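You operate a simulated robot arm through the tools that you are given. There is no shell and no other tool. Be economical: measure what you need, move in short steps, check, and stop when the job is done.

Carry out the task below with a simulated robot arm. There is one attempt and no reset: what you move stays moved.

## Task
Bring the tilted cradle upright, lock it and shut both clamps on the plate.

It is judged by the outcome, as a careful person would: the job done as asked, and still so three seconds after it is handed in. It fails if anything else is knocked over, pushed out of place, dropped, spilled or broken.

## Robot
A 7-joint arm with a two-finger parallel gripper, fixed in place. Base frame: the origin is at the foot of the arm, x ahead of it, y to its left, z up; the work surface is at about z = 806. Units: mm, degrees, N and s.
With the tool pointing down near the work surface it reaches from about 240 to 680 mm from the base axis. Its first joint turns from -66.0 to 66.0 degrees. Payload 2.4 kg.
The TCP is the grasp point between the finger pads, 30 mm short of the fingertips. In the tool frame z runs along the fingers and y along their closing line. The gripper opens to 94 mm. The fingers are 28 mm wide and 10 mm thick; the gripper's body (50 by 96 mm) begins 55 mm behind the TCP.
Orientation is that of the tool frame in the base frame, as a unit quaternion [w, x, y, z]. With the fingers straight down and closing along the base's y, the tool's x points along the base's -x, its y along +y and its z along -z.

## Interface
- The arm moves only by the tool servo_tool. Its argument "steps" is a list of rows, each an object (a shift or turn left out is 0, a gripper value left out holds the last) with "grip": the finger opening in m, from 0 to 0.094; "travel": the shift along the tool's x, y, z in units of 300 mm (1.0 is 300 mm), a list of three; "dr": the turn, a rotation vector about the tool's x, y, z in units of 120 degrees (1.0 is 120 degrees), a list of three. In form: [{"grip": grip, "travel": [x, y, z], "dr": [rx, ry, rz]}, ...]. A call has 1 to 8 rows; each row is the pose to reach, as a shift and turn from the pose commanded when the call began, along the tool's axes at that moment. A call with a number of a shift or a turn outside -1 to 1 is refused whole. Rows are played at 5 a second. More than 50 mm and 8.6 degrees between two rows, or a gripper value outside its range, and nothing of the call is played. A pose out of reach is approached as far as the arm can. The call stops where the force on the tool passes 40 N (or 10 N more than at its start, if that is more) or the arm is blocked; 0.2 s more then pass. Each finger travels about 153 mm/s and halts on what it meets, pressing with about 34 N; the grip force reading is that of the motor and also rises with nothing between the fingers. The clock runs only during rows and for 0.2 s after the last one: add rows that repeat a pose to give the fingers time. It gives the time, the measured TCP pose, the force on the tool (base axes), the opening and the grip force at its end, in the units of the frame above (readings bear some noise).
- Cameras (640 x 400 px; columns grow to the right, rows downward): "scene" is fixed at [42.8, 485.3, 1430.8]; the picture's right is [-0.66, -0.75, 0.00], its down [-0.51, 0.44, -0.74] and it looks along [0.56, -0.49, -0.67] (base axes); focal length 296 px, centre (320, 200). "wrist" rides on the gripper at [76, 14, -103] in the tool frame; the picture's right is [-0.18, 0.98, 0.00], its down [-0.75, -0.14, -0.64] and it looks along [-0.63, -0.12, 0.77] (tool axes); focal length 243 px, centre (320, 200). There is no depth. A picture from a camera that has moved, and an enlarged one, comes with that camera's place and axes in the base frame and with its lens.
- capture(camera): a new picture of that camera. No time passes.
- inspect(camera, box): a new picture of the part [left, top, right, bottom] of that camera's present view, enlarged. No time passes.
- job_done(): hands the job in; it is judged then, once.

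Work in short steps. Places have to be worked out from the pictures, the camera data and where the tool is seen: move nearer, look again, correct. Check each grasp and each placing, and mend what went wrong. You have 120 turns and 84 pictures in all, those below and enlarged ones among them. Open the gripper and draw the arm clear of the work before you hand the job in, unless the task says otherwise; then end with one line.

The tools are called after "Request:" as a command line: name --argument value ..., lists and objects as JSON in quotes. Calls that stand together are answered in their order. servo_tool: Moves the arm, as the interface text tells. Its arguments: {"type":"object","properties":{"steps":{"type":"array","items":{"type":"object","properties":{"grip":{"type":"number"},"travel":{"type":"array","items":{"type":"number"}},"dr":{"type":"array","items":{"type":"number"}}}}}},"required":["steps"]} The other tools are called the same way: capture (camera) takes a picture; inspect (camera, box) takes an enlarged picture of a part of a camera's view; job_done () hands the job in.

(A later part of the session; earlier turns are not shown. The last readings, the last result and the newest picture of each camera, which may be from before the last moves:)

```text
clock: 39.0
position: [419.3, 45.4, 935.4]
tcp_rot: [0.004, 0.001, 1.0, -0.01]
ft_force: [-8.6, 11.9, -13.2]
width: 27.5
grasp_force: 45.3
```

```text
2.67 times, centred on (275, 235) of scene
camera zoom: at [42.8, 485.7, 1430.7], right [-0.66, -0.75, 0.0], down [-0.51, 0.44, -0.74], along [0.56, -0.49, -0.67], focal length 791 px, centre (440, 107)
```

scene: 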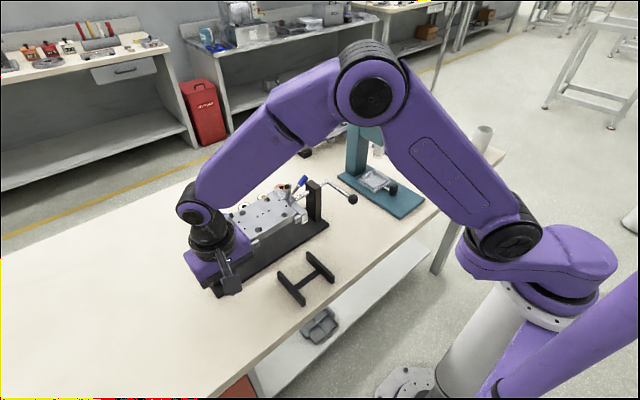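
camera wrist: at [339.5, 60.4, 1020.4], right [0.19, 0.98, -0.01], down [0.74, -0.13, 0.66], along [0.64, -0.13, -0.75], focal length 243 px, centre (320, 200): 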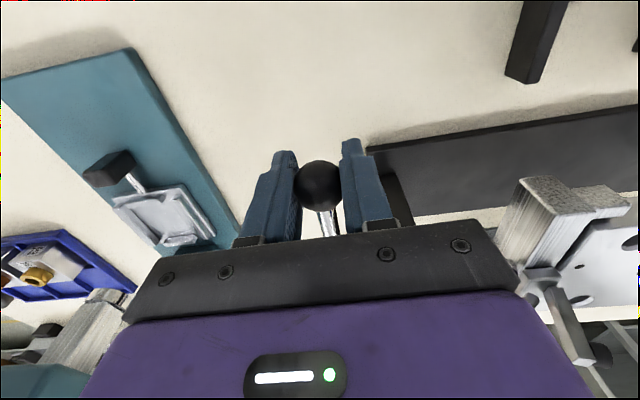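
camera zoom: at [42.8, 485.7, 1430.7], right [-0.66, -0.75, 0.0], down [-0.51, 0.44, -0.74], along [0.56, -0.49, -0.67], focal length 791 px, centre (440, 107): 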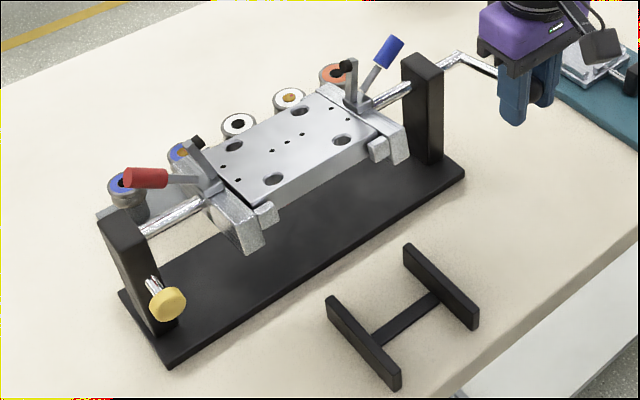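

Slipping at 35 N without the cradle moving means the starting pose is a hard end stop, and it only turns near-side-up. I'll leave it tilted about 9°, release, and check whether it holds. Then I'll try the pin at this angle to see if the lock is angle-dependent.

Request:
servo_tool --steps '[{"grip": 0.06}, {"grip": 0.06}, {"travel": [0.02, 0, -0.14]}, {"travel": [0.02, 0, -0.28]}, {"travel": [0.02, 0.1, -0.34]}]'

Request:
inspect --camera "scene" --box '[180, 160, 370, 310]'

Request:
capture --camera "wrist"

```text
clock: 40.1
position: [412.6, 76.1, 1037.2]
tcp_rot: [0.007, 0.001, 1.0, -0.009]
ft_force: [0.3, 0.4, 0.2]
width: 59.9
grasp_force: 0.1
```

```text
2.67 times, centred on (275, 235) of scene
camera zoom: at [42.8, 485.3, 1430.8], right [-0.66, -0.75, 0.0], down [-0.51, 0.44, -0.74], along [0.56, -0.49, -0.67], focal length 791 px, centre (440, 107)
```

zoom: 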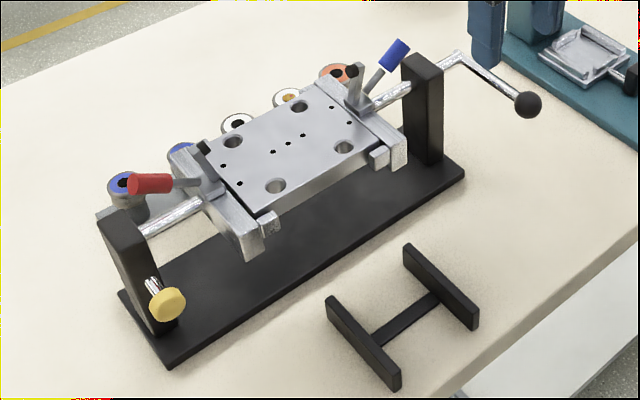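

```text
42 pictures are left
camera wrist: at [334.1, 91.2, 1139.2], right [0.19, 0.98, -0.01], down [0.74, -0.13, 0.66], along [0.64, -0.13, -0.75], focal length 243 px, centre (320, 200)
```

wrist: 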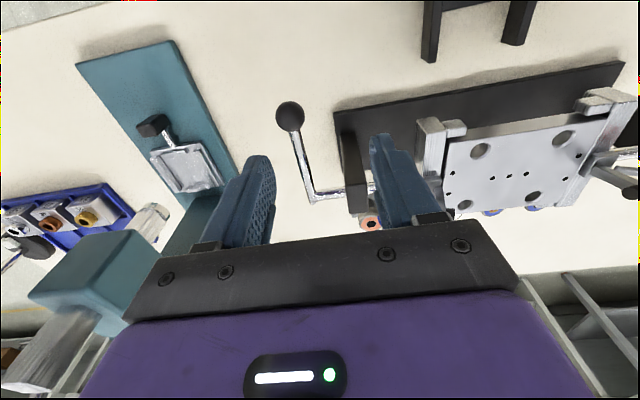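

The cradle swung back to the start pose on its own, so that pose is a gravity-biased rest stop. Upright may therefore lie further along the turn. I'll check what retains the plate at its far edge before turning more.

Request:
inspect --camera "wrist" --box '[400, 80, 640, 230]'

```text
2.67 times, centred on (520, 155) of wrist
camera zoom: at [334.1, 91.2, 1139.2], right [0.19, 0.98, -0.01], down [0.74, -0.13, 0.66], along [0.64, -0.13, -0.75], focal length 647 px, centre (-213, 320)
```

zoom: 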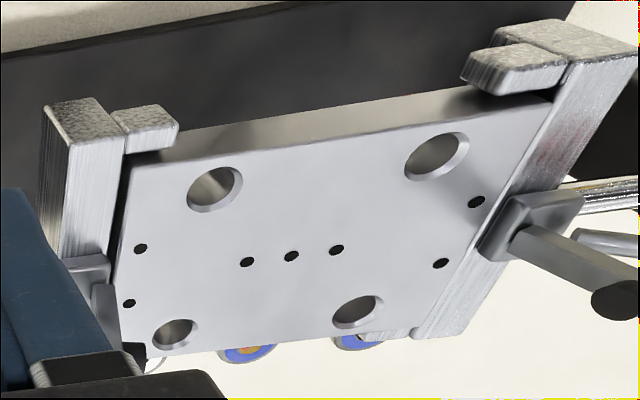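

The plate is boxed in by clips at both near and far edges, so turning it is reasonably safe. I'll regrip the ball and explore the turn upward slowly, watching force and plate.

Request:
servo_tool --steps '[{"grip": 0.06, "travel": [-0.01, -0.102, 0.0]}, {"travel": [-0.01, -0.102, 0.13]}, {"travel": [-0.01, -0.102, 0.26]}, {"travel": [-0.01, -0.102, 0.385]}, {"travel": [-0.01, -0.102, 0.385]}, {"grip": 0.02, "travel": [-0.01, -0.102, 0.385]}, {"grip": 0.02, "travel": [-0.01, -0.102, 0.385]}, {"grip": 0.02, "travel": [-0.01, -0.102, 0.385]}]'

Request:
servo_tool --steps '[{"travel": [0, 0, -0.025]}, {"travel": [-0.005, 0, -0.05]}, {"travel": [-0.011, 0, -0.075]}, {"travel": [-0.02, 0, -0.1]}, {"travel": [-0.03, 0, -0.125]}, {"travel": [-0.042, 0, -0.155]}, {"travel": [-0.042, 0, -0.155]}]'

Request:
inspect --camera "scene" --box '[180, 160, 370, 310]'

```text
clock: 42.0
position: [417.9, 41.1, 923.4]
tcp_rot: [0.009, 0.0, 1.0, -0.009]
ft_force: [1.3, 22.4, -3.9]
width: 33.3
grasp_force: 11.5
```

```text
clock: 43.5
position: [429.7, 44.8, 971.2]
tcp_rot: [0.009, 0.002, 1.0, -0.009]
ft_force: [-0.7, 16.5, -2.9]
width: 29.5
grasp_force: 8.2
```

```text
2.67 times, centred on (275, 235) of scene
camera zoom: at [42.8, 485.8, 1430.6], right [-0.66, -0.75, 0.0], down [-0.51, 0.44, -0.74], along [0.56, -0.49, -0.67], focal length 791 px, centre (440, 107)
```

zoom: 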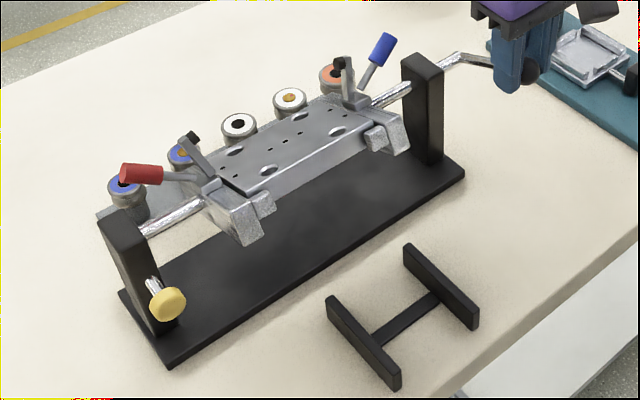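

The plate is now tilted about 30° and the force is low (3 N). Continuing slowly along the arc towards 60°.

Request:
servo_tool --steps '[{"travel": [-0.014, 0, -0.022]}, {"travel": [-0.03, 0, -0.044]}, {"travel": [-0.05, 0, -0.064]}, {"travel": [-0.073, 0, -0.083]}, {"travel": [-0.1, 0, -0.1]}, {"travel": [-0.1, 0, -0.1]}]'

Request:
inspect --camera "scene" --box '[180, 160, 370, 310]'

```text
clock: 45.0
position: [460.3, 45.5, 1004.3]
tcp_rot: [0.01, 0.002, 1.0, -0.008]
ft_force: [2.6, 10.9, -1.5]
width: 25.9
grasp_force: 5.9
```

```text
2.67 times, centred on (275, 235) of scene
camera zoom: at [42.9, 485.6, 1430.7], right [-0.66, -0.75, 0.0], down [-0.51, 0.44, -0.74], along [0.56, -0.49, -0.67], focal length 791 px, centre (440, 107)
```

zoom: 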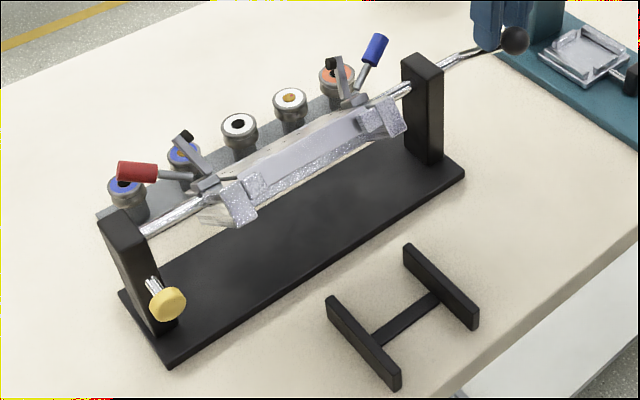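

The ball (≈(440, 984), about 42°) has crept to the edge of the pads. I'll re-centre the fingers on it.

Request:
servo_tool --steps '[{"grip": 0.03, "travel": [0.025, -0.003, 0.02]}, {"grip": 0.03, "travel": [0.05, -0.003, 0.045]}, {"grip": 0.03, "travel": [0.065, -0.003, 0.07]}, {"grip": 0.015, "travel": [0.065, -0.003, 0.07]}, {"grip": 0.015, "travel": [0.065, -0.003, 0.07]}, {"grip": 0.015, "travel": [0.065, -0.003, 0.07]}]'

Request:
capture --camera "wrist"

Request:
inspect --camera "scene" --box '[180, 160, 370, 310]'

```text
clock: 46.4
position: [439.2, 45.1, 981.1]
tcp_rot: [0.009, 0.0, 1.0, -0.008]
ft_force: [-1.8, 21.0, 9.7]
width: 27.5
grasp_force: 45.0
```

```text
38 pictures are left
camera wrist: at [360.9, 60.5, 1082.7], right [0.19, 0.98, -0.01], down [0.74, -0.13, 0.66], along [0.65, -0.13, -0.75], focal length 243 px, centre (320, 200)
```

wrist: 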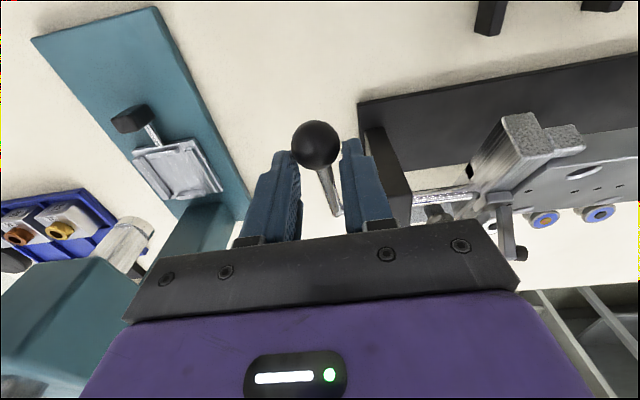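

```text
2.67 times, centred on (275, 235) of scene
camera zoom: at [42.6, 485.9, 1430.6], right [-0.66, -0.75, 0.0], down [-0.51, 0.44, -0.74], along [0.56, -0.49, -0.67], focal length 791 px, centre (440, 107)
```

zoom: 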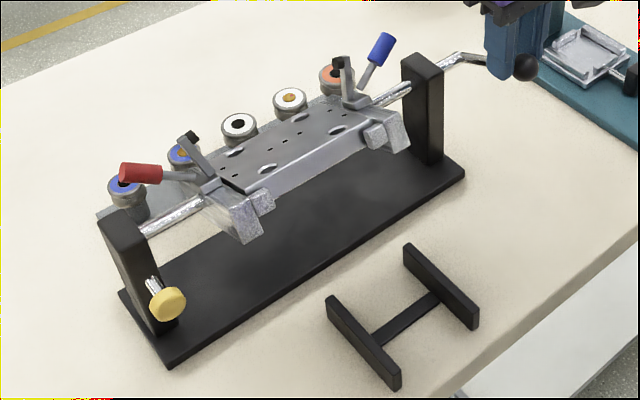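

Ball is now near (424, 966). I'll drop the fingers around it and grip centrally.

Request:
servo_tool --steps '[{"grip": 0.036, "travel": [0.06, 0, 0.07]}, {"grip": 0.015, "travel": [0.063, 0, 0.085]}, {"grip": 0.015, "travel": [0.063, 0, 0.085]}, {"grip": 0.015, "travel": [0.063, 0, 0.085]}]'

Request:
capture --camera "wrist"

```text
clock: 47.4
position: [421.5, 44.6, 955.3]
tcp_rot: [0.011, 0.0, 1.0, -0.008]
ft_force: [6.6, 34.9, 11.4]
width: 27.4
grasp_force: 44.5
```

```text
36 pictures are left
camera wrist: at [343.0, 60.2, 1057.5], right [0.18, 0.98, -0.01], down [0.74, -0.13, 0.66], along [0.65, -0.13, -0.75], focal length 243 px, centre (320, 200)
```

wrist: 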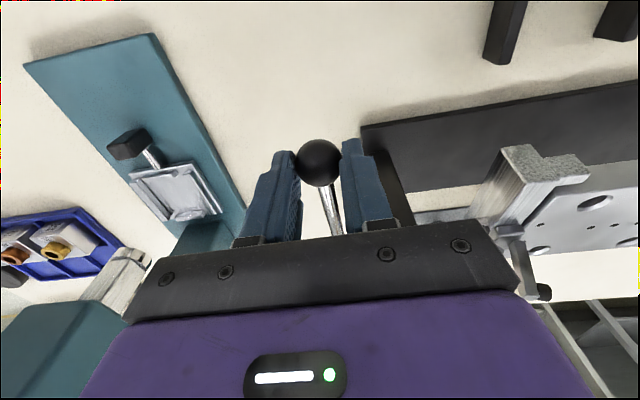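

Gripped firmly now, at about 16°. I'll explore slowly along the arc to about 70° to see if there's another stop.

Request:
servo_tool --steps '[{"travel": [-0.013, 0.005, -0.04]}, {"travel": [-0.033, 0.005, -0.077]}, {"travel": [-0.06, 0.005, -0.113]}, {"travel": [-0.09, 0.005, -0.143]}, {"travel": [-0.09, 0.005, -0.143]}]'

Request:
servo_tool --steps '[{"travel": [-0.033, 0, -0.027]}, {"travel": [-0.07, 0, -0.049]}, {"travel": [-0.11, 0, -0.065]}, {"travel": [-0.11, 0, -0.065]}]'

Request:
inspect --camera "scene" --box '[180, 160, 370, 310]'

```text
clock: 48.5
position: [448.9, 45.3, 998.5]
tcp_rot: [0.009, 0.003, 1.0, -0.01]
ft_force: [-13.8, 4.2, 9.7]
width: 27.1
grasp_force: 45.1
```

```text
clock: 49.5
position: [479.9, 45.6, 1018.0]
tcp_rot: [0.01, 0.002, 1.0, -0.009]
ft_force: [-1.4, -0.3, -0.7]
width: 15.0
grasp_force: 0.1
```

```text
2.67 times, centred on (275, 235) of scene
camera zoom: at [42.8, 485.3, 1430.8], right [-0.66, -0.75, 0.0], down [-0.51, 0.44, -0.74], along [0.56, -0.49, -0.67], focal length 791 px, centre (440, 107)
```

zoom: 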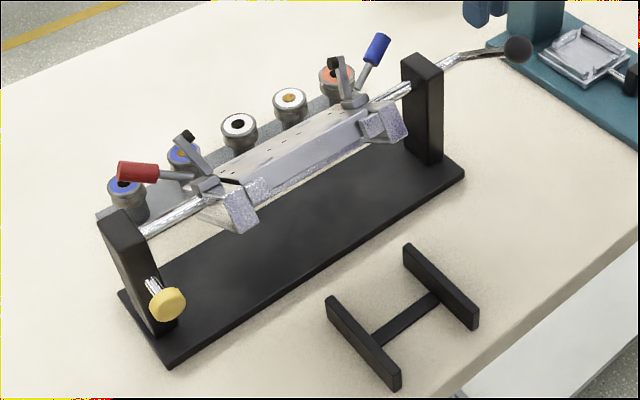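

The ball slipped out of the grip. Checking whether the cradle stays or falls back.

Request:
servo_tool --steps '[{"grip": 0.06}, {"grip": 0.06}, {"grip": 0.06}, {"grip": 0.06}, {"grip": 0.06}]'

Request:
inspect --camera "scene" --box '[180, 160, 370, 310]'

```text
clock: 50.8
position: [479.3, 45.4, 1016.0]
tcp_rot: [0.009, 0.001, 1.0, -0.009]
ft_force: [0.3, -0.6, 0.5]
width: 60.1
grasp_force: 0.0
```

```text
2.67 times, centred on (275, 235) of scene
camera zoom: at [42.8, 485.3, 1430.8], right [-0.66, -0.75, 0.0], down [-0.51, 0.44, -0.74], along [0.56, -0.49, -0.67], focal length 791 px, centre (440, 107)
```

zoom: 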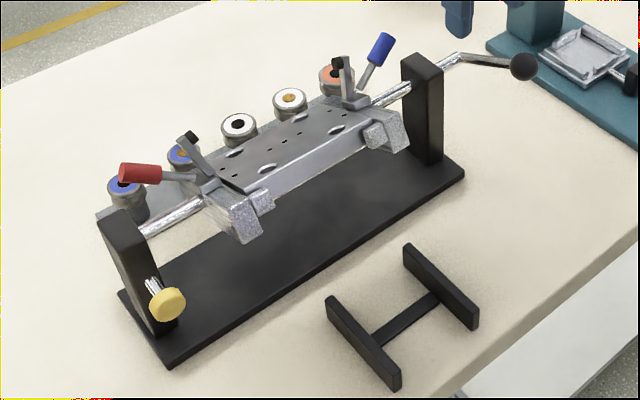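

It is falling back slowly (heavily damped), which explains the slips at speed. I'll regrip at the bottom and go up much more slowly to find the other end of travel.

Request:
servo_tool --steps '[{"travel": [0.11, 0.002, 0]}, {"travel": [0.215, 0.003, 0]}, {"travel": [0.215, 0.003, 0.1]}, {"travel": [0.215, 0.003, 0.2]}, {"travel": [0.215, 0.003, 0.313]}, {"grip": 0.02, "travel": [0.215, 0.003, 0.313]}, {"grip": 0.02, "travel": [0.215, 0.003, 0.313]}, {"grip": 0.02, "travel": [0.215, 0.003, 0.313]}]'

Request:
capture --camera "wrist"

```text
clock: 52.5
position: [414.3, 44.5, 920.5]
tcp_rot: [0.008, 0.004, 1.0, -0.009]
ft_force: [-1.9, -29.6, 0.0]
width: 31.8
grasp_force: 44.8
```

```text
33 pictures are left
camera wrist: at [336.6, 60.4, 1023.6], right [0.19, 0.98, -0.01], down [0.74, -0.14, 0.66], along [0.64, -0.14, -0.76], focal length 243 px, centre (320, 200)
```

wrist: 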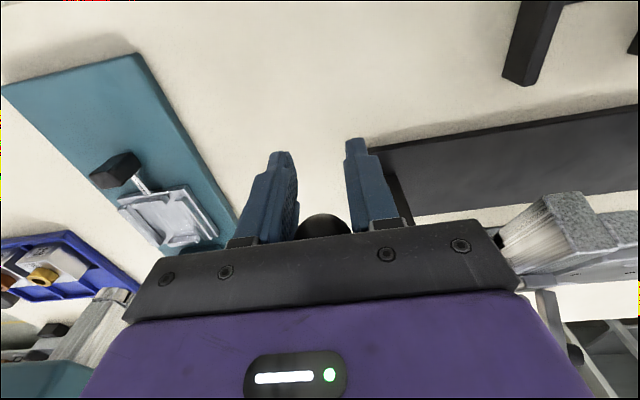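

Ball is caught higher up between the fingers (≈12°), which is a more secure hold. I'll raise it slowly along the arc.

Request:
servo_tool --steps '[{"travel": [-0.004, 0, -0.016]}, {"travel": [-0.009, 0, -0.031]}, {"travel": [-0.014, 0, -0.047]}, {"travel": [-0.02, 0, -0.062]}, {"travel": [-0.027, 0, -0.076]}, {"travel": [-0.035, 0, -0.091]}, {"travel": [-0.043, 0, -0.105]}, {"travel": [-0.053, 0, -0.118]}]'

Request:
servo_tool --steps '[{"travel": [-0.01, 0, -0.013]}, {"travel": [-0.02, 0, -0.025]}, {"travel": [-0.032, 0, -0.037]}, {"travel": [-0.044, 0, -0.048]}, {"travel": [-0.056, 0, -0.058]}, {"travel": [-0.069, 0, -0.068]}, {"travel": [-0.083, 0, -0.077]}, {"travel": [-0.083, 0, -0.077]}]'

Request:
capture --camera "wrist"

Request:
inspect --camera "scene" --box '[180, 160, 370, 310]'

```text
clock: 54.4
position: [432.3, 46.3, 958.7]
tcp_rot: [0.009, 0.002, 1.0, -0.008]
ft_force: [4.1, -18.1, -4.9]
width: 30.9
grasp_force: 9.5
```

```text
clock: 56.1
position: [456.6, 43.8, 981.0]
tcp_rot: [0.009, 0.002, 1.0, -0.009]
ft_force: [-8.4, -14.2, 6.1]
width: 28.3
grasp_force: 6.9
```

```text
32 pictures are left
camera wrist: at [378.4, 60.3, 1084.0], right [0.19, 0.98, -0.01], down [0.74, -0.13, 0.66], along [0.64, -0.13, -0.75], focal length 243 px, centre (320, 200)
```

wrist: 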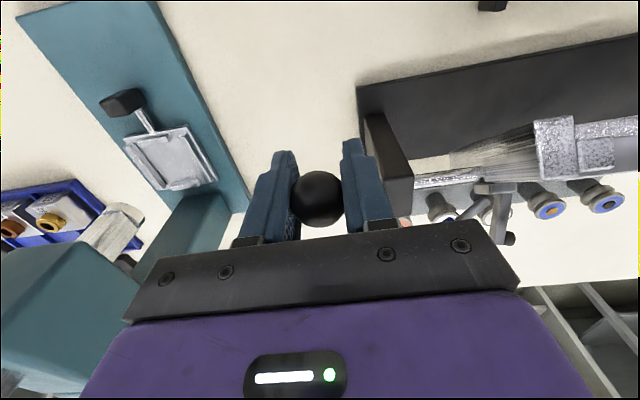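

```text
2.67 times, centred on (275, 235) of scene
camera zoom: at [42.5, 484.9, 1431.0], right [-0.66, -0.75, 0.0], down [-0.51, 0.44, -0.74], along [0.56, -0.49, -0.67], focal length 791 px, centre (440, 107)
```

zoom: 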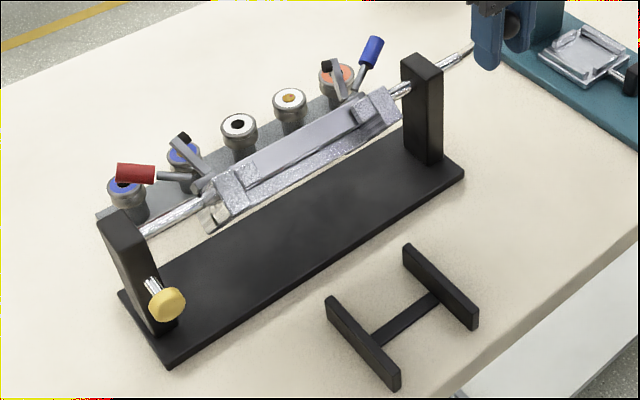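

At about 53° there is still no stop and the plate stays seated. Continuing slowly to about 77°.

Request:
servo_tool --steps '[{"travel": [-0.013, 0, -0.009]}, {"travel": [-0.027, 0, -0.018]}, {"travel": [-0.041, 0, -0.026]}, {"travel": [-0.056, 0, -0.033]}, {"travel": [-0.071, 0, -0.04]}, {"travel": [-0.086, 0, -0.045]}, {"travel": [-0.101, 0, -0.05]}, {"travel": [-0.117, 0, -0.054]}]'

Request:
capture --camera "wrist"

Request:
inspect --camera "scene" --box '[180, 160, 370, 310]'

```text
clock: 58.0
position: [491.8, 45.7, 998.3]
tcp_rot: [0.009, 0.002, 1.0, -0.008]
ft_force: [-3.0, -17.4, 1.8]
width: 30.0
grasp_force: 8.7
```

```text
30 pictures are left
camera wrist: at [413.1, 61.2, 1100.1], right [0.19, 0.98, -0.01], down [0.74, -0.13, 0.66], along [0.64, -0.13, -0.75], focal length 243 px, centre (320, 200)
```

wrist: 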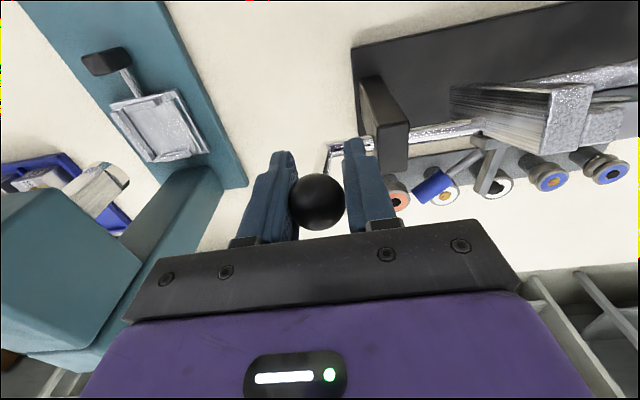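

```text
2.67 times, centred on (275, 235) of scene
camera zoom: at [42.7, 484.8, 1431.0], right [-0.66, -0.75, 0.0], down [-0.51, 0.44, -0.74], along [0.56, -0.49, -0.67], focal length 791 px, centre (440, 107)
```

zoom: 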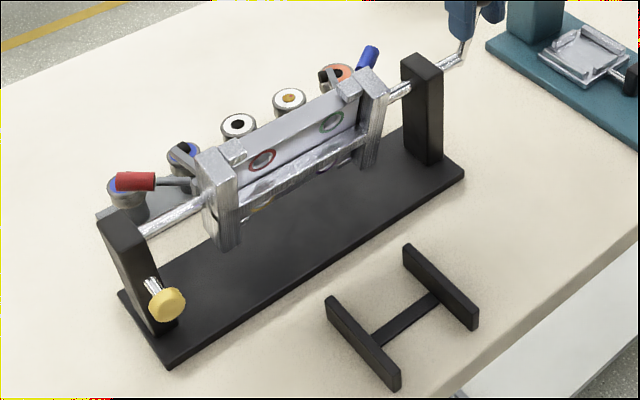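

At about 77° there is still no stop, and the underside of the plate is now visible. I'll advance very slowly to about 87°, stopping well short of letting the plate lean out.

Request:
servo_tool --steps '[{"travel": [-0.008, 0, -0.002]}, {"travel": [-0.016, 0, -0.004]}, {"travel": [-0.024, 0, -0.005]}, {"travel": [-0.032, 0, -0.006]}, {"travel": [-0.04, 0, -0.007]}, {"travel": [-0.047, 0, -0.007]}, {"travel": [-0.053, 0, -0.007]}, {"travel": [-0.053, 0, -0.007]}]'

Request:
inspect --camera "scene" --box '[180, 160, 370, 310]'

```text
clock: 59.8
position: [507.5, 46.2, 1001.0]
tcp_rot: [0.009, 0.003, 1.0, -0.008]
ft_force: [-2.5, -17.9, 6.4]
width: 30.3
grasp_force: 8.5
```

```text
2.67 times, centred on (275, 235) of scene
camera zoom: at [42.6, 484.8, 1431.0], right [-0.66, -0.75, 0.0], down [-0.51, 0.44, -0.74], along [0.56, -0.49, -0.67], focal length 791 px, centre (440, 107)
```

zoom: 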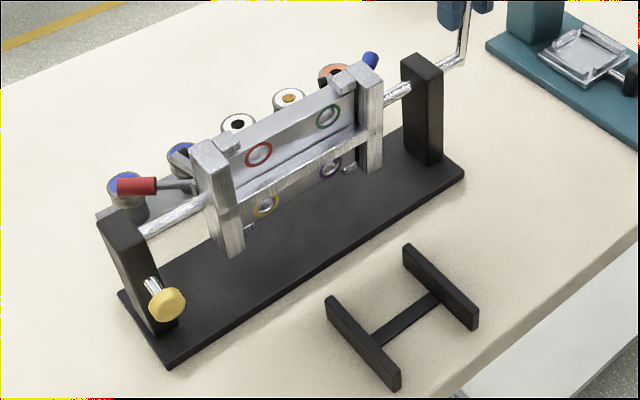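

The cradle is now about vertical and the coloured rings under the plate show. I'll back off a few degrees so the plate leans safely back, then release and see whether this angle holds by itself.

Request:
servo_tool --steps '[{"travel": [0.01, 0, 0]}, {"travel": [0.02, 0, 0.001]}, {"travel": [0.028, 0, 0.002]}, {"grip": 0.05, "travel": [0.028, 0, 0.002]}, {"grip": 0.05, "travel": [0.028, 0, 0.002]}, {"grip": 0.05, "travel": [0.028, 0, 0.002]}, {"grip": 0.05, "travel": [0.028, 0, 0.002]}, {"grip": 0.05, "travel": [0.028, 0, 0.002]}]'

Request:
inspect --camera "scene" --box '[180, 160, 370, 310]'

```text
clock: 61.5
position: [498.7, 47.6, 999.0]
tcp_rot: [0.009, 0.002, 1.0, -0.009]
ft_force: [0.4, 0.6, -0.4]
width: 49.7
grasp_force: 0.0
```

```text
2.67 times, centred on (275, 235) of scene
camera zoom: at [42.8, 485.3, 1430.8], right [-0.66, -0.75, 0.0], down [-0.51, 0.44, -0.74], along [0.56, -0.49, -0.67], focal length 791 px, centre (440, 107)
```

zoom: 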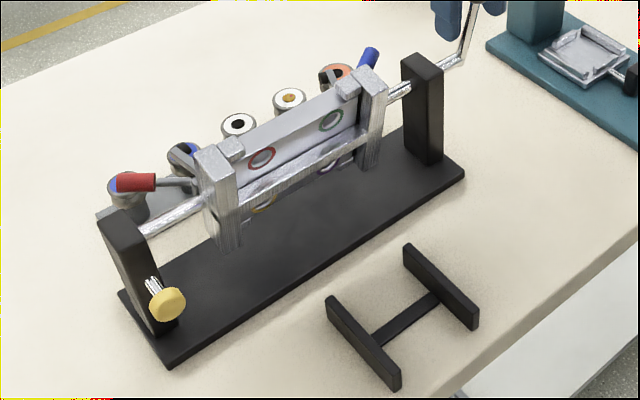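

Request:
servo_tool --steps '[{"grip": 0.06}, {"grip": 0.06}, {"grip": 0.06}, {"grip": 0.06}, {"grip": 0.06}, {"grip": 0.06}, {"grip": 0.06}, {"grip": 0.06}]'

Request:
inspect --camera "scene" --box '[180, 160, 370, 310]'

```text
clock: 63.4
position: [498.7, 46.7, 1000.5]
tcp_rot: [0.009, 0.002, 1.0, -0.009]
ft_force: [0.6, 0.3, 0.1]
width: 60.0
grasp_force: 0.1
```

```text
2.67 times, centred on (275, 235) of scene
camera zoom: at [42.8, 485.3, 1430.8], right [-0.66, -0.75, 0.0], down [-0.51, 0.44, -0.74], along [0.56, -0.49, -0.67], focal length 791 px, centre (440, 107)
```

zoom: 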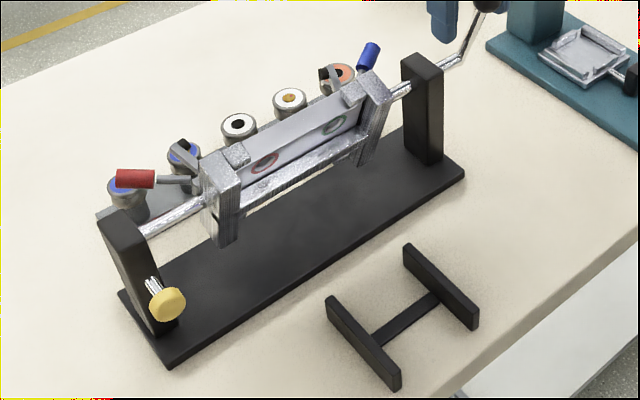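

It drifts back to the level pose from any angle, and the pin held it there. So level, against the hard stop, is the one self-holding and lockable position: face up, as opposed to flipped over. I'll clear the arm upward and let the cradle settle level.

Request:
servo_tool --steps '[{"travel": [0, 0, -0.12]}, {"travel": [0, 0, -0.25]}, {"travel": [0.05, 0.1, -0.32]}, {"travel": [0.12, 0.23, -0.32]}, {"travel": [0.19, 0.36, -0.32]}, {"travel": [0.26, 0.49, -0.32]}, {"travel": [0.33, 0.61, -0.32]}, {"travel": [0.38, 0.74, -0.32]}]'

Request:
servo_tool --steps '[{"grip": 0.0, "travel": [0.02, 0.12, 0.0]}, {"travel": [0.02, 0.25, 0.05]}, {"travel": [0.02, 0.38, 0.12]}, {"travel": [0.02, 0.474, 0.2]}, {"travel": [0.02, 0.474, 0.2]}, {"travel": [0.02, 0.474, 0.2]}, {"travel": [0.02, 0.474, 0.2]}, {"travel": [0.02, 0.474, 0.2]}]'

Request:
servo_tool --steps '[{"grip": 0}, {"grip": 0}, {"grip": 0}, {"grip": 0}, {"grip": 0}, {"grip": 0}, {"grip": 0}, {"grip": 0}]'

Request:
servo_tool --steps '[{"grip": 0}, {"grip": 0}, {"grip": 0}, {"grip": 0}, {"grip": 0}, {"grip": 0}, {"grip": 0}, {"grip": 0}]'

Request:
servo_tool --steps '[{"grip": 0}, {"grip": 0}, {"grip": 0}, {"grip": 0}, {"grip": 0}, {"grip": 0}, {"grip": 0}, {"grip": 0}]'

Request:
inspect --camera "scene" --box '[180, 160, 370, 310]'

```text
clock: 65.2
position: [385.3, 270.5, 1088.1]
tcp_rot: [0.009, 0.001, 1.0, -0.008]
ft_force: [0.8, -0.5, 0.8]
width: 60.1
grasp_force: 0.1
```

```text
clock: 67.0
position: [379.0, 410.2, 1026.4]
tcp_rot: [0.009, 0.002, 1.0, -0.01]
ft_force: [0.0, 0.1, -0.4]
width: 0.0
grasp_force: 33.2
```

```text
clock: 68.8
position: [378.0, 410.8, 1026.1]
tcp_rot: [0.009, 0.002, 1.0, -0.008]
ft_force: [-0.5, 1.0, -0.1]
width: 0.1
grasp_force: 32.5
```

```text
clock: 70.5
position: [379.0, 410.7, 1026.1]
tcp_rot: [0.009, 0.002, 1.0, -0.009]
ft_force: [-0.4, -0.3, -0.2]
width: 0.3
grasp_force: 32.6
```

```text
clock: 72.3
position: [378.5, 411.0, 1026.2]
tcp_rot: [0.008, 0.002, 1.0, -0.009]
ft_force: [-0.5, 0.7, 0.3]
width: 0.0
grasp_force: 33.0
```

```text
2.67 times, centred on (275, 235) of scene
camera zoom: at [42.8, 485.3, 1430.8], right [-0.66, -0.75, 0.0], down [-0.51, 0.44, -0.74], along [0.56, -0.49, -0.67], focal length 791 px, centre (440, 107)
```

zoom: 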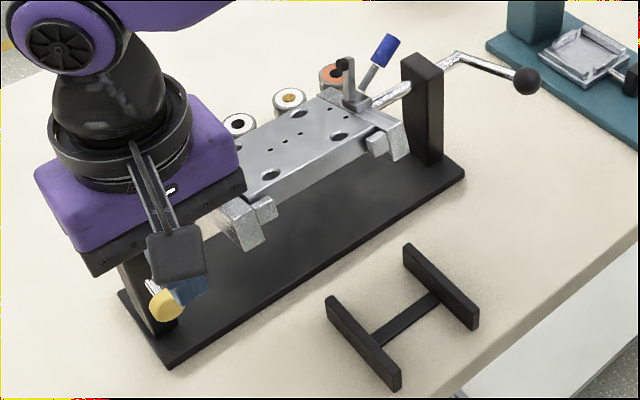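

Still drifting down (about 18° now). I'll wait further.

Request:
servo_tool --steps '[{"grip": 0}, {"grip": 0}, {"grip": 0}, {"grip": 0}, {"grip": 0}, {"grip": 0}, {"grip": 0}, {"grip": 0}]'

Request:
servo_tool --steps '[{"grip": 0}, {"grip": 0}, {"grip": 0}, {"grip": 0}, {"grip": 0}, {"grip": 0}, {"grip": 0}, {"grip": 0}]'

Request:
servo_tool --steps '[{"grip": 0}, {"grip": 0}, {"grip": 0}, {"grip": 0}, {"grip": 0}, {"grip": 0}, {"grip": 0}, {"grip": 0}]'

Request:
inspect --camera "scene" --box '[180, 160, 370, 310]'

```text
clock: 74.2
position: [379.5, 410.7, 1025.4]
tcp_rot: [0.009, 0.002, 1.0, -0.009]
ft_force: [-0.6, -0.1, 0.3]
width: 0.0
grasp_force: 32.9
```

```text
clock: 76.0
position: [378.9, 411.4, 1026.8]
tcp_rot: [0.008, 0.002, 1.0, -0.01]
ft_force: [-0.4, 0.1, -0.1]
width: 0.2
grasp_force: 33.3
```

```text
clock: 77.8
position: [378.5, 411.4, 1026.3]
tcp_rot: [0.009, 0.002, 1.0, -0.008]
ft_force: [0.1, 0.3, 0.9]
width: 0.2
grasp_force: 33.3
```

```text
2.67 times, centred on (275, 235) of scene
camera zoom: at [42.8, 485.3, 1430.8], right [-0.66, -0.75, 0.0], down [-0.51, 0.44, -0.74], along [0.56, -0.49, -0.67], focal length 791 px, centre (440, 107)
```

zoom: 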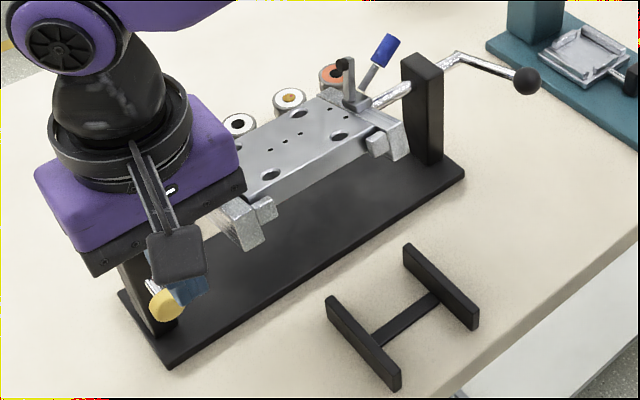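

It has stopped at about 20° and stays there, which is unexpected. I'll look closer for anything that shifted or jammed.

Request:
servo_tool --steps '[{"grip": 0.06, "travel": [0.02, -0.14, -0.05]}, {"travel": [0.05, -0.28, -0.12]}, {"travel": [0.07, -0.41, -0.2]}, {"travel": [0.07, -0.41, -0.2]}]'

Request:
inspect --camera "wrist" --box '[200, 110, 440, 250]'

Request:
inspect --camera "scene" --box '[180, 160, 370, 310]'

```text
clock: 78.8
position: [357.3, 291.9, 1085.2]
tcp_rot: [0.009, 0.002, 1.0, -0.009]
ft_force: [-0.2, -0.9, 0.1]
width: 60.0
grasp_force: 0.0
```

```text
2.67 times, centred on (320, 180) of wrist
camera zoom: at [278.6, 306.7, 1187.9], right [0.19, 0.98, -0.01], down [0.74, -0.13, 0.66], along [0.64, -0.13, -0.75], focal length 647 px, centre (320, 253)
```

zoom: 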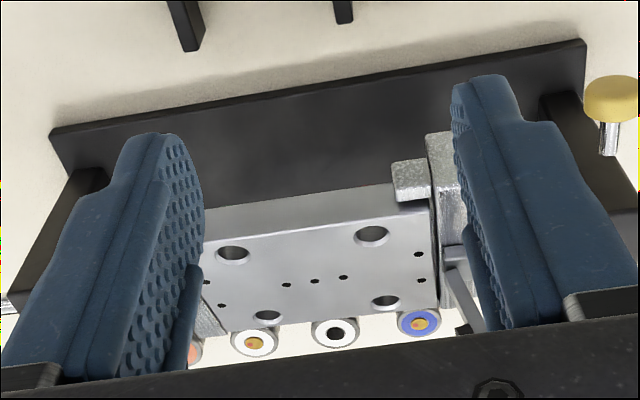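

```text
2.67 times, centred on (275, 235) of scene
camera zoom: at [42.8, 485.3, 1430.8], right [-0.66, -0.75, 0.0], down [-0.51, 0.44, -0.74], along [0.56, -0.49, -0.67], focal length 791 px, centre (440, 107)
```

zoom: 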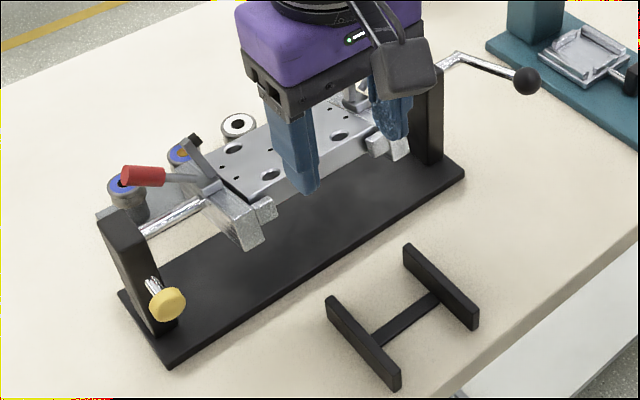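

The plate is still seated, and axle friction simply holds the cradle at about 17°. I'll push the crank ball down from above with closed fingers until the level stop.

Request:
servo_tool --steps '[{"grip": 0.0, "travel": [0.0, -0.1, 0]}, {"travel": [-0.03, -0.22, 0]}, {"travel": [-0.06, -0.34, 0]}, {"travel": [-0.09, -0.46, 0]}, {"travel": [-0.12, -0.58, 0]}, {"travel": [-0.15, -0.7, 0.0]}, {"travel": [-0.18, -0.81, 0.0]}, {"travel": [-0.2, -0.815, 0.1]}]'

Request:
capture --camera "wrist"

```text
clock: 80.5
position: [417.2, 43.9, 1062.9]
tcp_rot: [0.008, 0.001, 1.0, -0.008]
ft_force: [-0.2, -0.4, -0.5]
width: 0.0
grasp_force: 33.2
```

```text
21 pictures are left
camera wrist: at [338.1, 58.8, 1164.4], right [0.19, 0.98, -0.01], down [0.74, -0.13, 0.66], along [0.64, -0.13, -0.75], focal length 243 px, centre (320, 200)
```

wrist: 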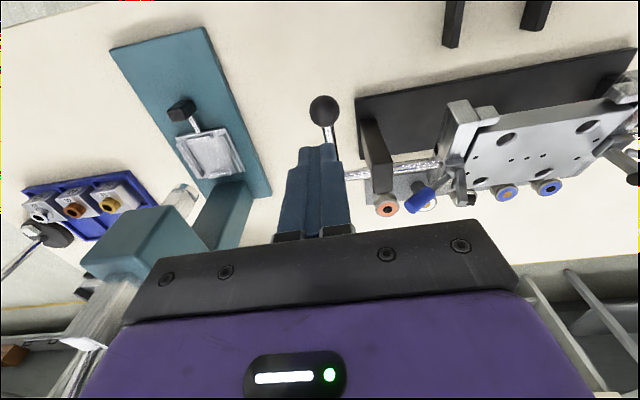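

Ball at about (418, 44, 947), directly below. Pressing it down slowly.

Request:
servo_tool --steps '[{"travel": [0, 0, 0.13]}, {"travel": [0, 0, 0.21]}, {"travel": [0, 0, 0.23]}, {"travel": [0, 0, 0.245]}, {"travel": [0, 0, 0.26]}, {"travel": [0, 0, 0.275]}, {"travel": [0, 0, 0.29]}, {"travel": [0, 0, 0.305]}]'

Request:
servo_tool --steps '[{"travel": [0, 0, 0.01]}, {"travel": [0, 0, 0.02]}, {"travel": [0, 0, 0.03]}, {"travel": [0, 0, 0.04]}, {"travel": [0, 0, 0.05]}, {"travel": [0, 0, 0.06]}]'

Request:
inspect --camera "scene" --box '[180, 160, 370, 310]'

```text
clock: 82.3
position: [418.3, 44.6, 972.7]
tcp_rot: [0.009, 0.002, 1.0, -0.008]
ft_force: [0.5, -0.6, 0.5]
width: 0.0
grasp_force: 33.2
```

```text
clock: 83.5
position: [420.4, 44.0, 962.7]
tcp_rot: [0.01, 0.002, 1.0, -0.009]
ft_force: [-5.9, -1.3, 17.6]
width: 0.0
grasp_force: 32.9
stopped in row 5: the force on the tool passed its limit (the readings are from after the stop); the commanded pose is now the measured one
```

```text
2.67 times, centred on (275, 235) of scene
camera zoom: at [42.4, 485.3, 1430.8], right [-0.66, -0.75, 0.0], down [-0.51, 0.44, -0.74], along [0.56, -0.49, -0.67], focal length 791 px, centre (440, 107)
```

zoom: 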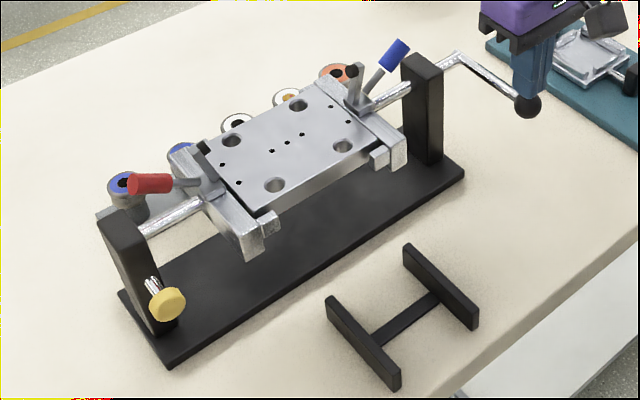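

Cradle is back level against its stop. Now I'll go to the lock pin and push it home again.

Request:
servo_tool --steps '[{"travel": [0, 0, -0.15]}, {"travel": [0.03, 0.1, -0.23]}, {"travel": [0.06, 0.24, -0.23]}, {"travel": [0.09, 0.38, -0.23]}, {"travel": [0.12, 0.53, -0.23]}, {"travel": [0.14, 0.68, -0.23]}, {"travel": [0.14, 0.83, -0.23]}, {"travel": [0.14, 0.98, -0.23]}]'

Request:
servo_tool --steps '[{"travel": [0, 0.14, 0]}, {"travel": [0, 0.245, 0.04]}, {"travel": [0, 0.245, 0.18]}, {"travel": [0, 0.245, 0.32]}, {"travel": [0, 0.245, 0.37]}, {"travel": [-0.08, 0.245, 0.37]}, {"travel": [-0.15, 0.245, 0.37]}, {"travel": [-0.15, 0.245, 0.37]}]'

```text
clock: 85.3
position: [381.0, 338.2, 1026.4]
tcp_rot: [0.01, 0.001, 1.0, -0.009]
ft_force: [0.4, -0.1, 0.6]
width: 0.1
grasp_force: 33.2
```

```text
clock: 87.1
position: [426.3, 409.3, 912.6]
tcp_rot: [0.009, 0.002, 1.0, -0.009]
ft_force: [0.4, -0.2, -0.7]
width: 0.0
grasp_force: 33.4
```

Fingers are in front of the knob. Pushing in +x in small steps.

Request:
servo_tool --steps '[{"travel": [-0.015, 0.003, -0.01]}, {"travel": [-0.03, 0.003, -0.01]}, {"travel": [-0.045, 0.003, -0.01]}, {"travel": [-0.058, 0.003, -0.01]}, {"travel": [-0.066, 0.003, -0.01]}, {"travel": [-0.074, 0.003, -0.01]}, {"travel": [-0.082, 0.003, -0.01]}, {"travel": [-0.09, 0.003, -0.01]}]'

Request:
servo_tool --steps '[{"travel": [-0.008, 0, 0]}, {"travel": [-0.016, 0, 0]}, {"travel": [-0.024, 0, 0]}, {"travel": [-0.032, 0, 0]}]'

```text
clock: 89.0
position: [443.2, 411.4, 914.4]
tcp_rot: [0.0, -0.002, 1.0, -0.015]
ft_force: [-10.2, -0.8, 2.1]
width: 0.2
grasp_force: 32.8
stopped in row 8: the force on the tool passed its limit (the readings are from after the stop); the commanded pose is now the measured one
```

```text
clock: 89.6
position: [444.0, 412.2, 913.2]
tcp_rot: [-0.005, -0.003, 1.0, -0.02]
ft_force: [-10.0, -0.2, 1.8]
width: 0.0
grasp_force: 32.5
stopped in row 3: the force on the tool passed its limit (the readings are from after the stop); the commanded pose is now the measured one
```

The pin seats at the same depth as before, where it held the axle. Next come the clamps. The red handle runs from a pivot at about (519, 331, 930) to an end at about (527, 391, 965). I'll retreat, then yaw 90° so the fingers close along x around it.

Request:
servo_tool --steps '[{"travel": [0.1, 0, 0]}, {"travel": [0.22, 0, -0.05]}, {"travel": [0.25, -0.02, -0.18]}, {"travel": [0.25, -0.04, -0.32]}, {"travel": [0.25, -0.06, -0.45]}]'

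Request:
servo_tool --steps '[{"travel": [-0.05, -0.01, 0], "dr": [0, 0, -0.068]}, {"travel": [-0.1, -0.02, 0], "dr": [0, 0, -0.136]}, {"travel": [-0.15, -0.03, 0], "dr": [0, 0, -0.204]}, {"travel": [-0.2, -0.04, 0], "dr": [0, 0, -0.272]}, {"travel": [-0.25, -0.04, 0], "dr": [0, 0, -0.34]}, {"travel": [-0.3, -0.04, 0], "dr": [0, 0, -0.408]}, {"travel": [-0.35, -0.04, 0], "dr": [0, 0, -0.476]}, {"travel": [-0.4, -0.04, 0], "dr": [0, 0, -0.544]}]'

Request:
servo_tool --steps '[{"grip": 0.05, "dr": [0, 0, -0.068]}, {"grip": 0.05, "dr": [0, 0, -0.136]}, {"grip": 0.05, "dr": [0, 0, -0.206]}, {"grip": 0.05, "dr": [0, 0, -0.206]}]'

Request:
capture --camera "wrist"

Request:
inspect --camera "scene" --box '[180, 160, 370, 310]'

```text
clock: 90.8
position: [370.4, 397.7, 1050.5]
tcp_rot: [-0.004, -0.002, 1.0, -0.018]
ft_force: [0.8, -0.2, -0.1]
width: 0.0
grasp_force: 33.3
```

```text
clock: 92.6
position: [494.1, 387.3, 1049.1]
tcp_rot: [-0.013, -0.543, 0.84, -0.014]
ft_force: [-0.7, -0.4, -0.4]
width: 0.0
grasp_force: 33.5
```

```text
clock: 93.6
position: [491.6, 387.6, 1049.7]
tcp_rot: [0.015, 0.709, -0.705, 0.01]
ft_force: [0.1, 0.7, -0.1]
width: 50.0
grasp_force: 0.1
```

```text
19 pictures are left
camera wrist: at [478.5, 314.6, 1155.9], right [-0.98, 0.18, 0.0], down [0.14, 0.78, 0.61], along [0.11, 0.6, -0.79], focal length 243 px, centre (320, 200)
```

wrist: 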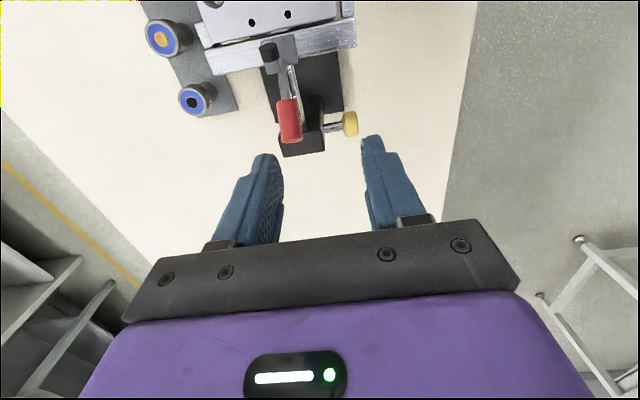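

```text
2.67 times, centred on (275, 235) of scene
camera zoom: at [42.8, 485.3, 1430.8], right [-0.66, -0.75, 0.0], down [-0.51, 0.44, -0.74], along [0.56, -0.49, -0.67], focal length 791 px, centre (440, 107)
```

zoom: 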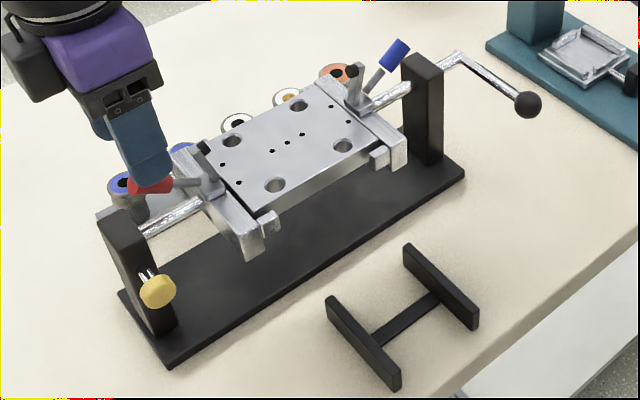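

The knob is in. The red grip is centred near (517, 380, 957). I'll move above it and descend with the fingers straddling it in x.

Request:
servo_tool --steps '[{"travel": [0.025, -0.085, 0.05]}, {"travel": [0.025, -0.085, 0.15]}, {"travel": [0.025, -0.085, 0.22]}, {"travel": [0.025, -0.085, 0.28]}, {"travel": [0.025, -0.085, 0.28]}]'

Request:
capture --camera "wrist"

```text
clock: 94.8
position: [517.1, 374.5, 967.8]
tcp_rot: [0.015, 0.709, -0.705, 0.01]
ft_force: [0.2, -0.2, 0.1]
width: 50.2
grasp_force: 0.1
```

```text
17 pictures are left
camera wrist: at [503.8, 301.7, 1073.9], right [-0.98, 0.18, 0.0], down [0.14, 0.78, 0.61], along [0.11, 0.6, -0.79], focal length 243 px, centre (320, 200)
```

wrist: 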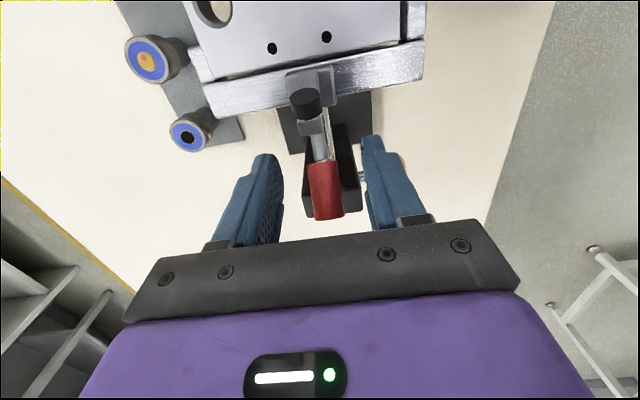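

The red grip is centred between the fingers. Closing on it.

Request:
servo_tool --steps '[{"grip": 0.03}, {"grip": 0.008}, {"grip": 0.008}, {"grip": 0.008}]'

```text
clock: 95.8
position: [515.6, 375.1, 968.0]
tcp_rot: [0.018, 0.709, -0.705, 0.01]
ft_force: [-20.6, -6.5, 2.4]
width: 20.4
grasp_force: 44.9
```

Gripped (20 mm), with a small side bias I'll relieve. I'll swing the handle up along the arc about the pivot and check force.

Request:
servo_tool --steps '[{"travel": [0, 0.006, 0]}, {"travel": [0.007, 0.006, -0.01]}, {"travel": [0.015, 0.006, -0.02]}, {"travel": [0.024, 0.006, -0.029]}, {"travel": [0.033, 0.006, -0.037]}, {"travel": [0.033, 0.006, -0.037]}]'

Request:
capture --camera "wrist"

```text
clock: 97.2
position: [515.4, 367.7, 980.2]
tcp_rot: [0.013, 0.71, -0.704, 0.011]
ft_force: [-4.0, 9.1, -5.8]
width: 19.9
grasp_force: 44.8
```

```text
16 pictures are left
camera wrist: at [501.5, 294.5, 1085.9], right [-0.98, 0.18, 0.0], down [0.14, 0.78, 0.62], along [0.11, 0.61, -0.79], focal length 243 px, centre (320, 200)
```

wrist: 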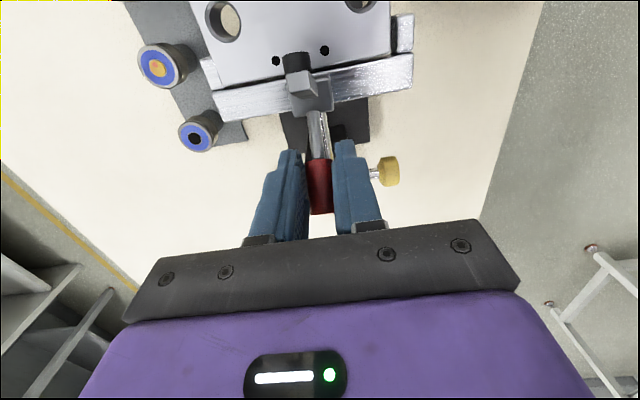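

The clamp arm is swinging down onto the plate and the force is purely tangential, so the arc is right. Continuing.

Request:
servo_tool --steps '[{"travel": [0.01, 0, -0.008]}, {"travel": [0.02, 0, -0.014]}, {"travel": [0.031, 0, -0.02]}, {"travel": [0.042, 0, -0.026]}, {"travel": [0.053, 0, -0.03]}, {"travel": [0.065, 0, -0.034]}, {"travel": [0.077, 0, -0.037]}, {"travel": [0.077, 0, -0.037]}]'

Request:
capture --camera "wrist"

```text
clock: 99.0
position: [514.5, 349.7, 990.6]
tcp_rot: [0.009, 0.709, -0.705, 0.009]
ft_force: [4.6, 28.0, 3.4]
width: 16.0
grasp_force: 45.2
```

```text
15 pictures are left
camera wrist: at [501.1, 274.9, 1096.3], right [-0.98, 0.18, 0.0], down [0.14, 0.77, 0.62], along [0.11, 0.61, -0.78], focal length 243 px, centre (320, 200)
```

wrist: 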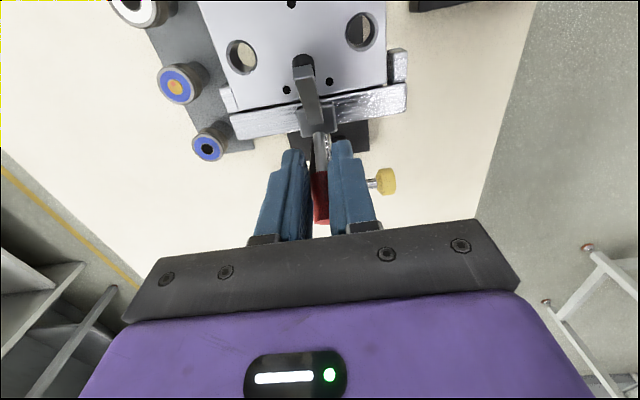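

28 N of resistance now. I'll check the scene view to see whether the pad is on the plate.

Request:
inspect --camera "scene" --box '[195, 180, 275, 260]'

```text
5.00 times, centred on (235, 220) of scene
camera zoom: at [42.9, 486.0, 1430.5], right [-0.66, -0.75, 0.0], down [-0.51, 0.44, -0.74], along [0.56, -0.49, -0.67], focal length 1482 px, centre (745, 100)
```

zoom: 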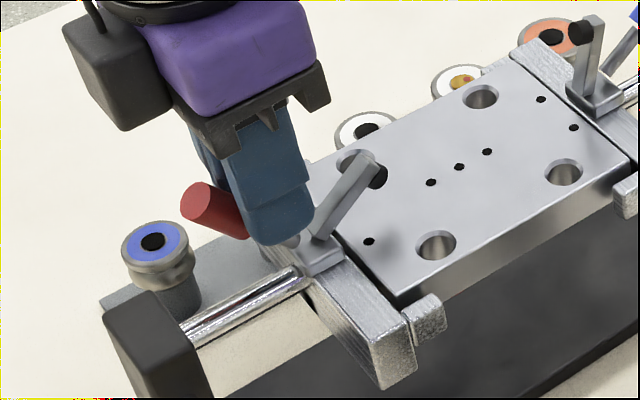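

The pad is still about 45° up and the grip slid along the handle. I'll release and push from the outer side with closed fingers instead, which gives positive contact.

Request:
servo_tool --steps '[{"grip": 0.045}, {"grip": 0.045}, {"grip": 0.045, "travel": [0, 0, -0.09]}, {"grip": 0.045, "travel": [0, 0, -0.17]}, {"grip": 0.0, "travel": [-0.1, 0, -0.17]}, {"grip": 0.0, "travel": [-0.185, -0.005, -0.17]}, {"grip": 0.0, "travel": [-0.185, -0.005, -0.1]}, {"grip": 0.0, "travel": [-0.185, -0.005, -0.005]}]'

Request:
inspect --camera "scene" --box '[180, 160, 290, 260]'

```text
clock: 100.8
position: [517.4, 401.8, 988.7]
tcp_rot: [0.014, 0.709, -0.705, 0.011]
ft_force: [0.9, 0.1, 0.1]
width: 0.0
grasp_force: 33.0
```

```text
4.00 times, centred on (235, 210) of scene
camera zoom: at [42.8, 485.3, 1430.8], right [-0.66, -0.75, 0.0], down [-0.51, 0.44, -0.74], along [0.56, -0.49, -0.67], focal length 1186 px, centre (660, 160)
```

zoom: 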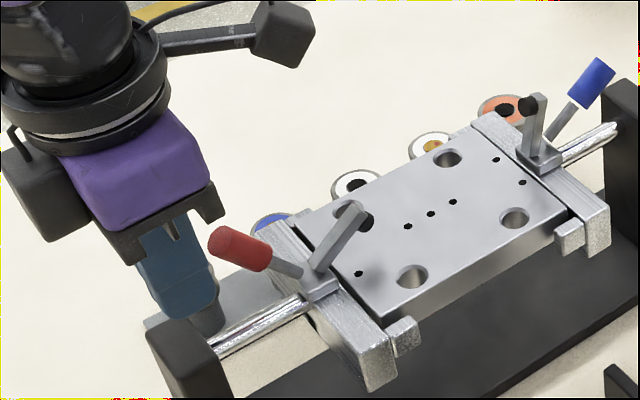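

The handle held its place and the fingers are behind it. Pushing inward (-y).

Request:
servo_tool --steps '[{"travel": [0.02, 0, 0]}, {"travel": [0.04, 0, 0]}, {"travel": [0.06, 0, 0]}, {"travel": [0.08, 0, 0]}, {"travel": [0.1, 0, 0]}, {"travel": [0.12, 0, 0]}, {"travel": [0.14, 0, 0]}, {"travel": [0.16, 0, 0]}]'

```text
clock: 102.7
position: [513.8, 365.6, 992.5]
tcp_rot: [0.005, 0.714, -0.7, 0.008]
ft_force: [1.7, 5.3, -0.8]
width: 0.3
grasp_force: 32.8
stopped in row 8: the force on the tool passed its limit (the readings are from after the stop); the commanded pose is now the measured one
```

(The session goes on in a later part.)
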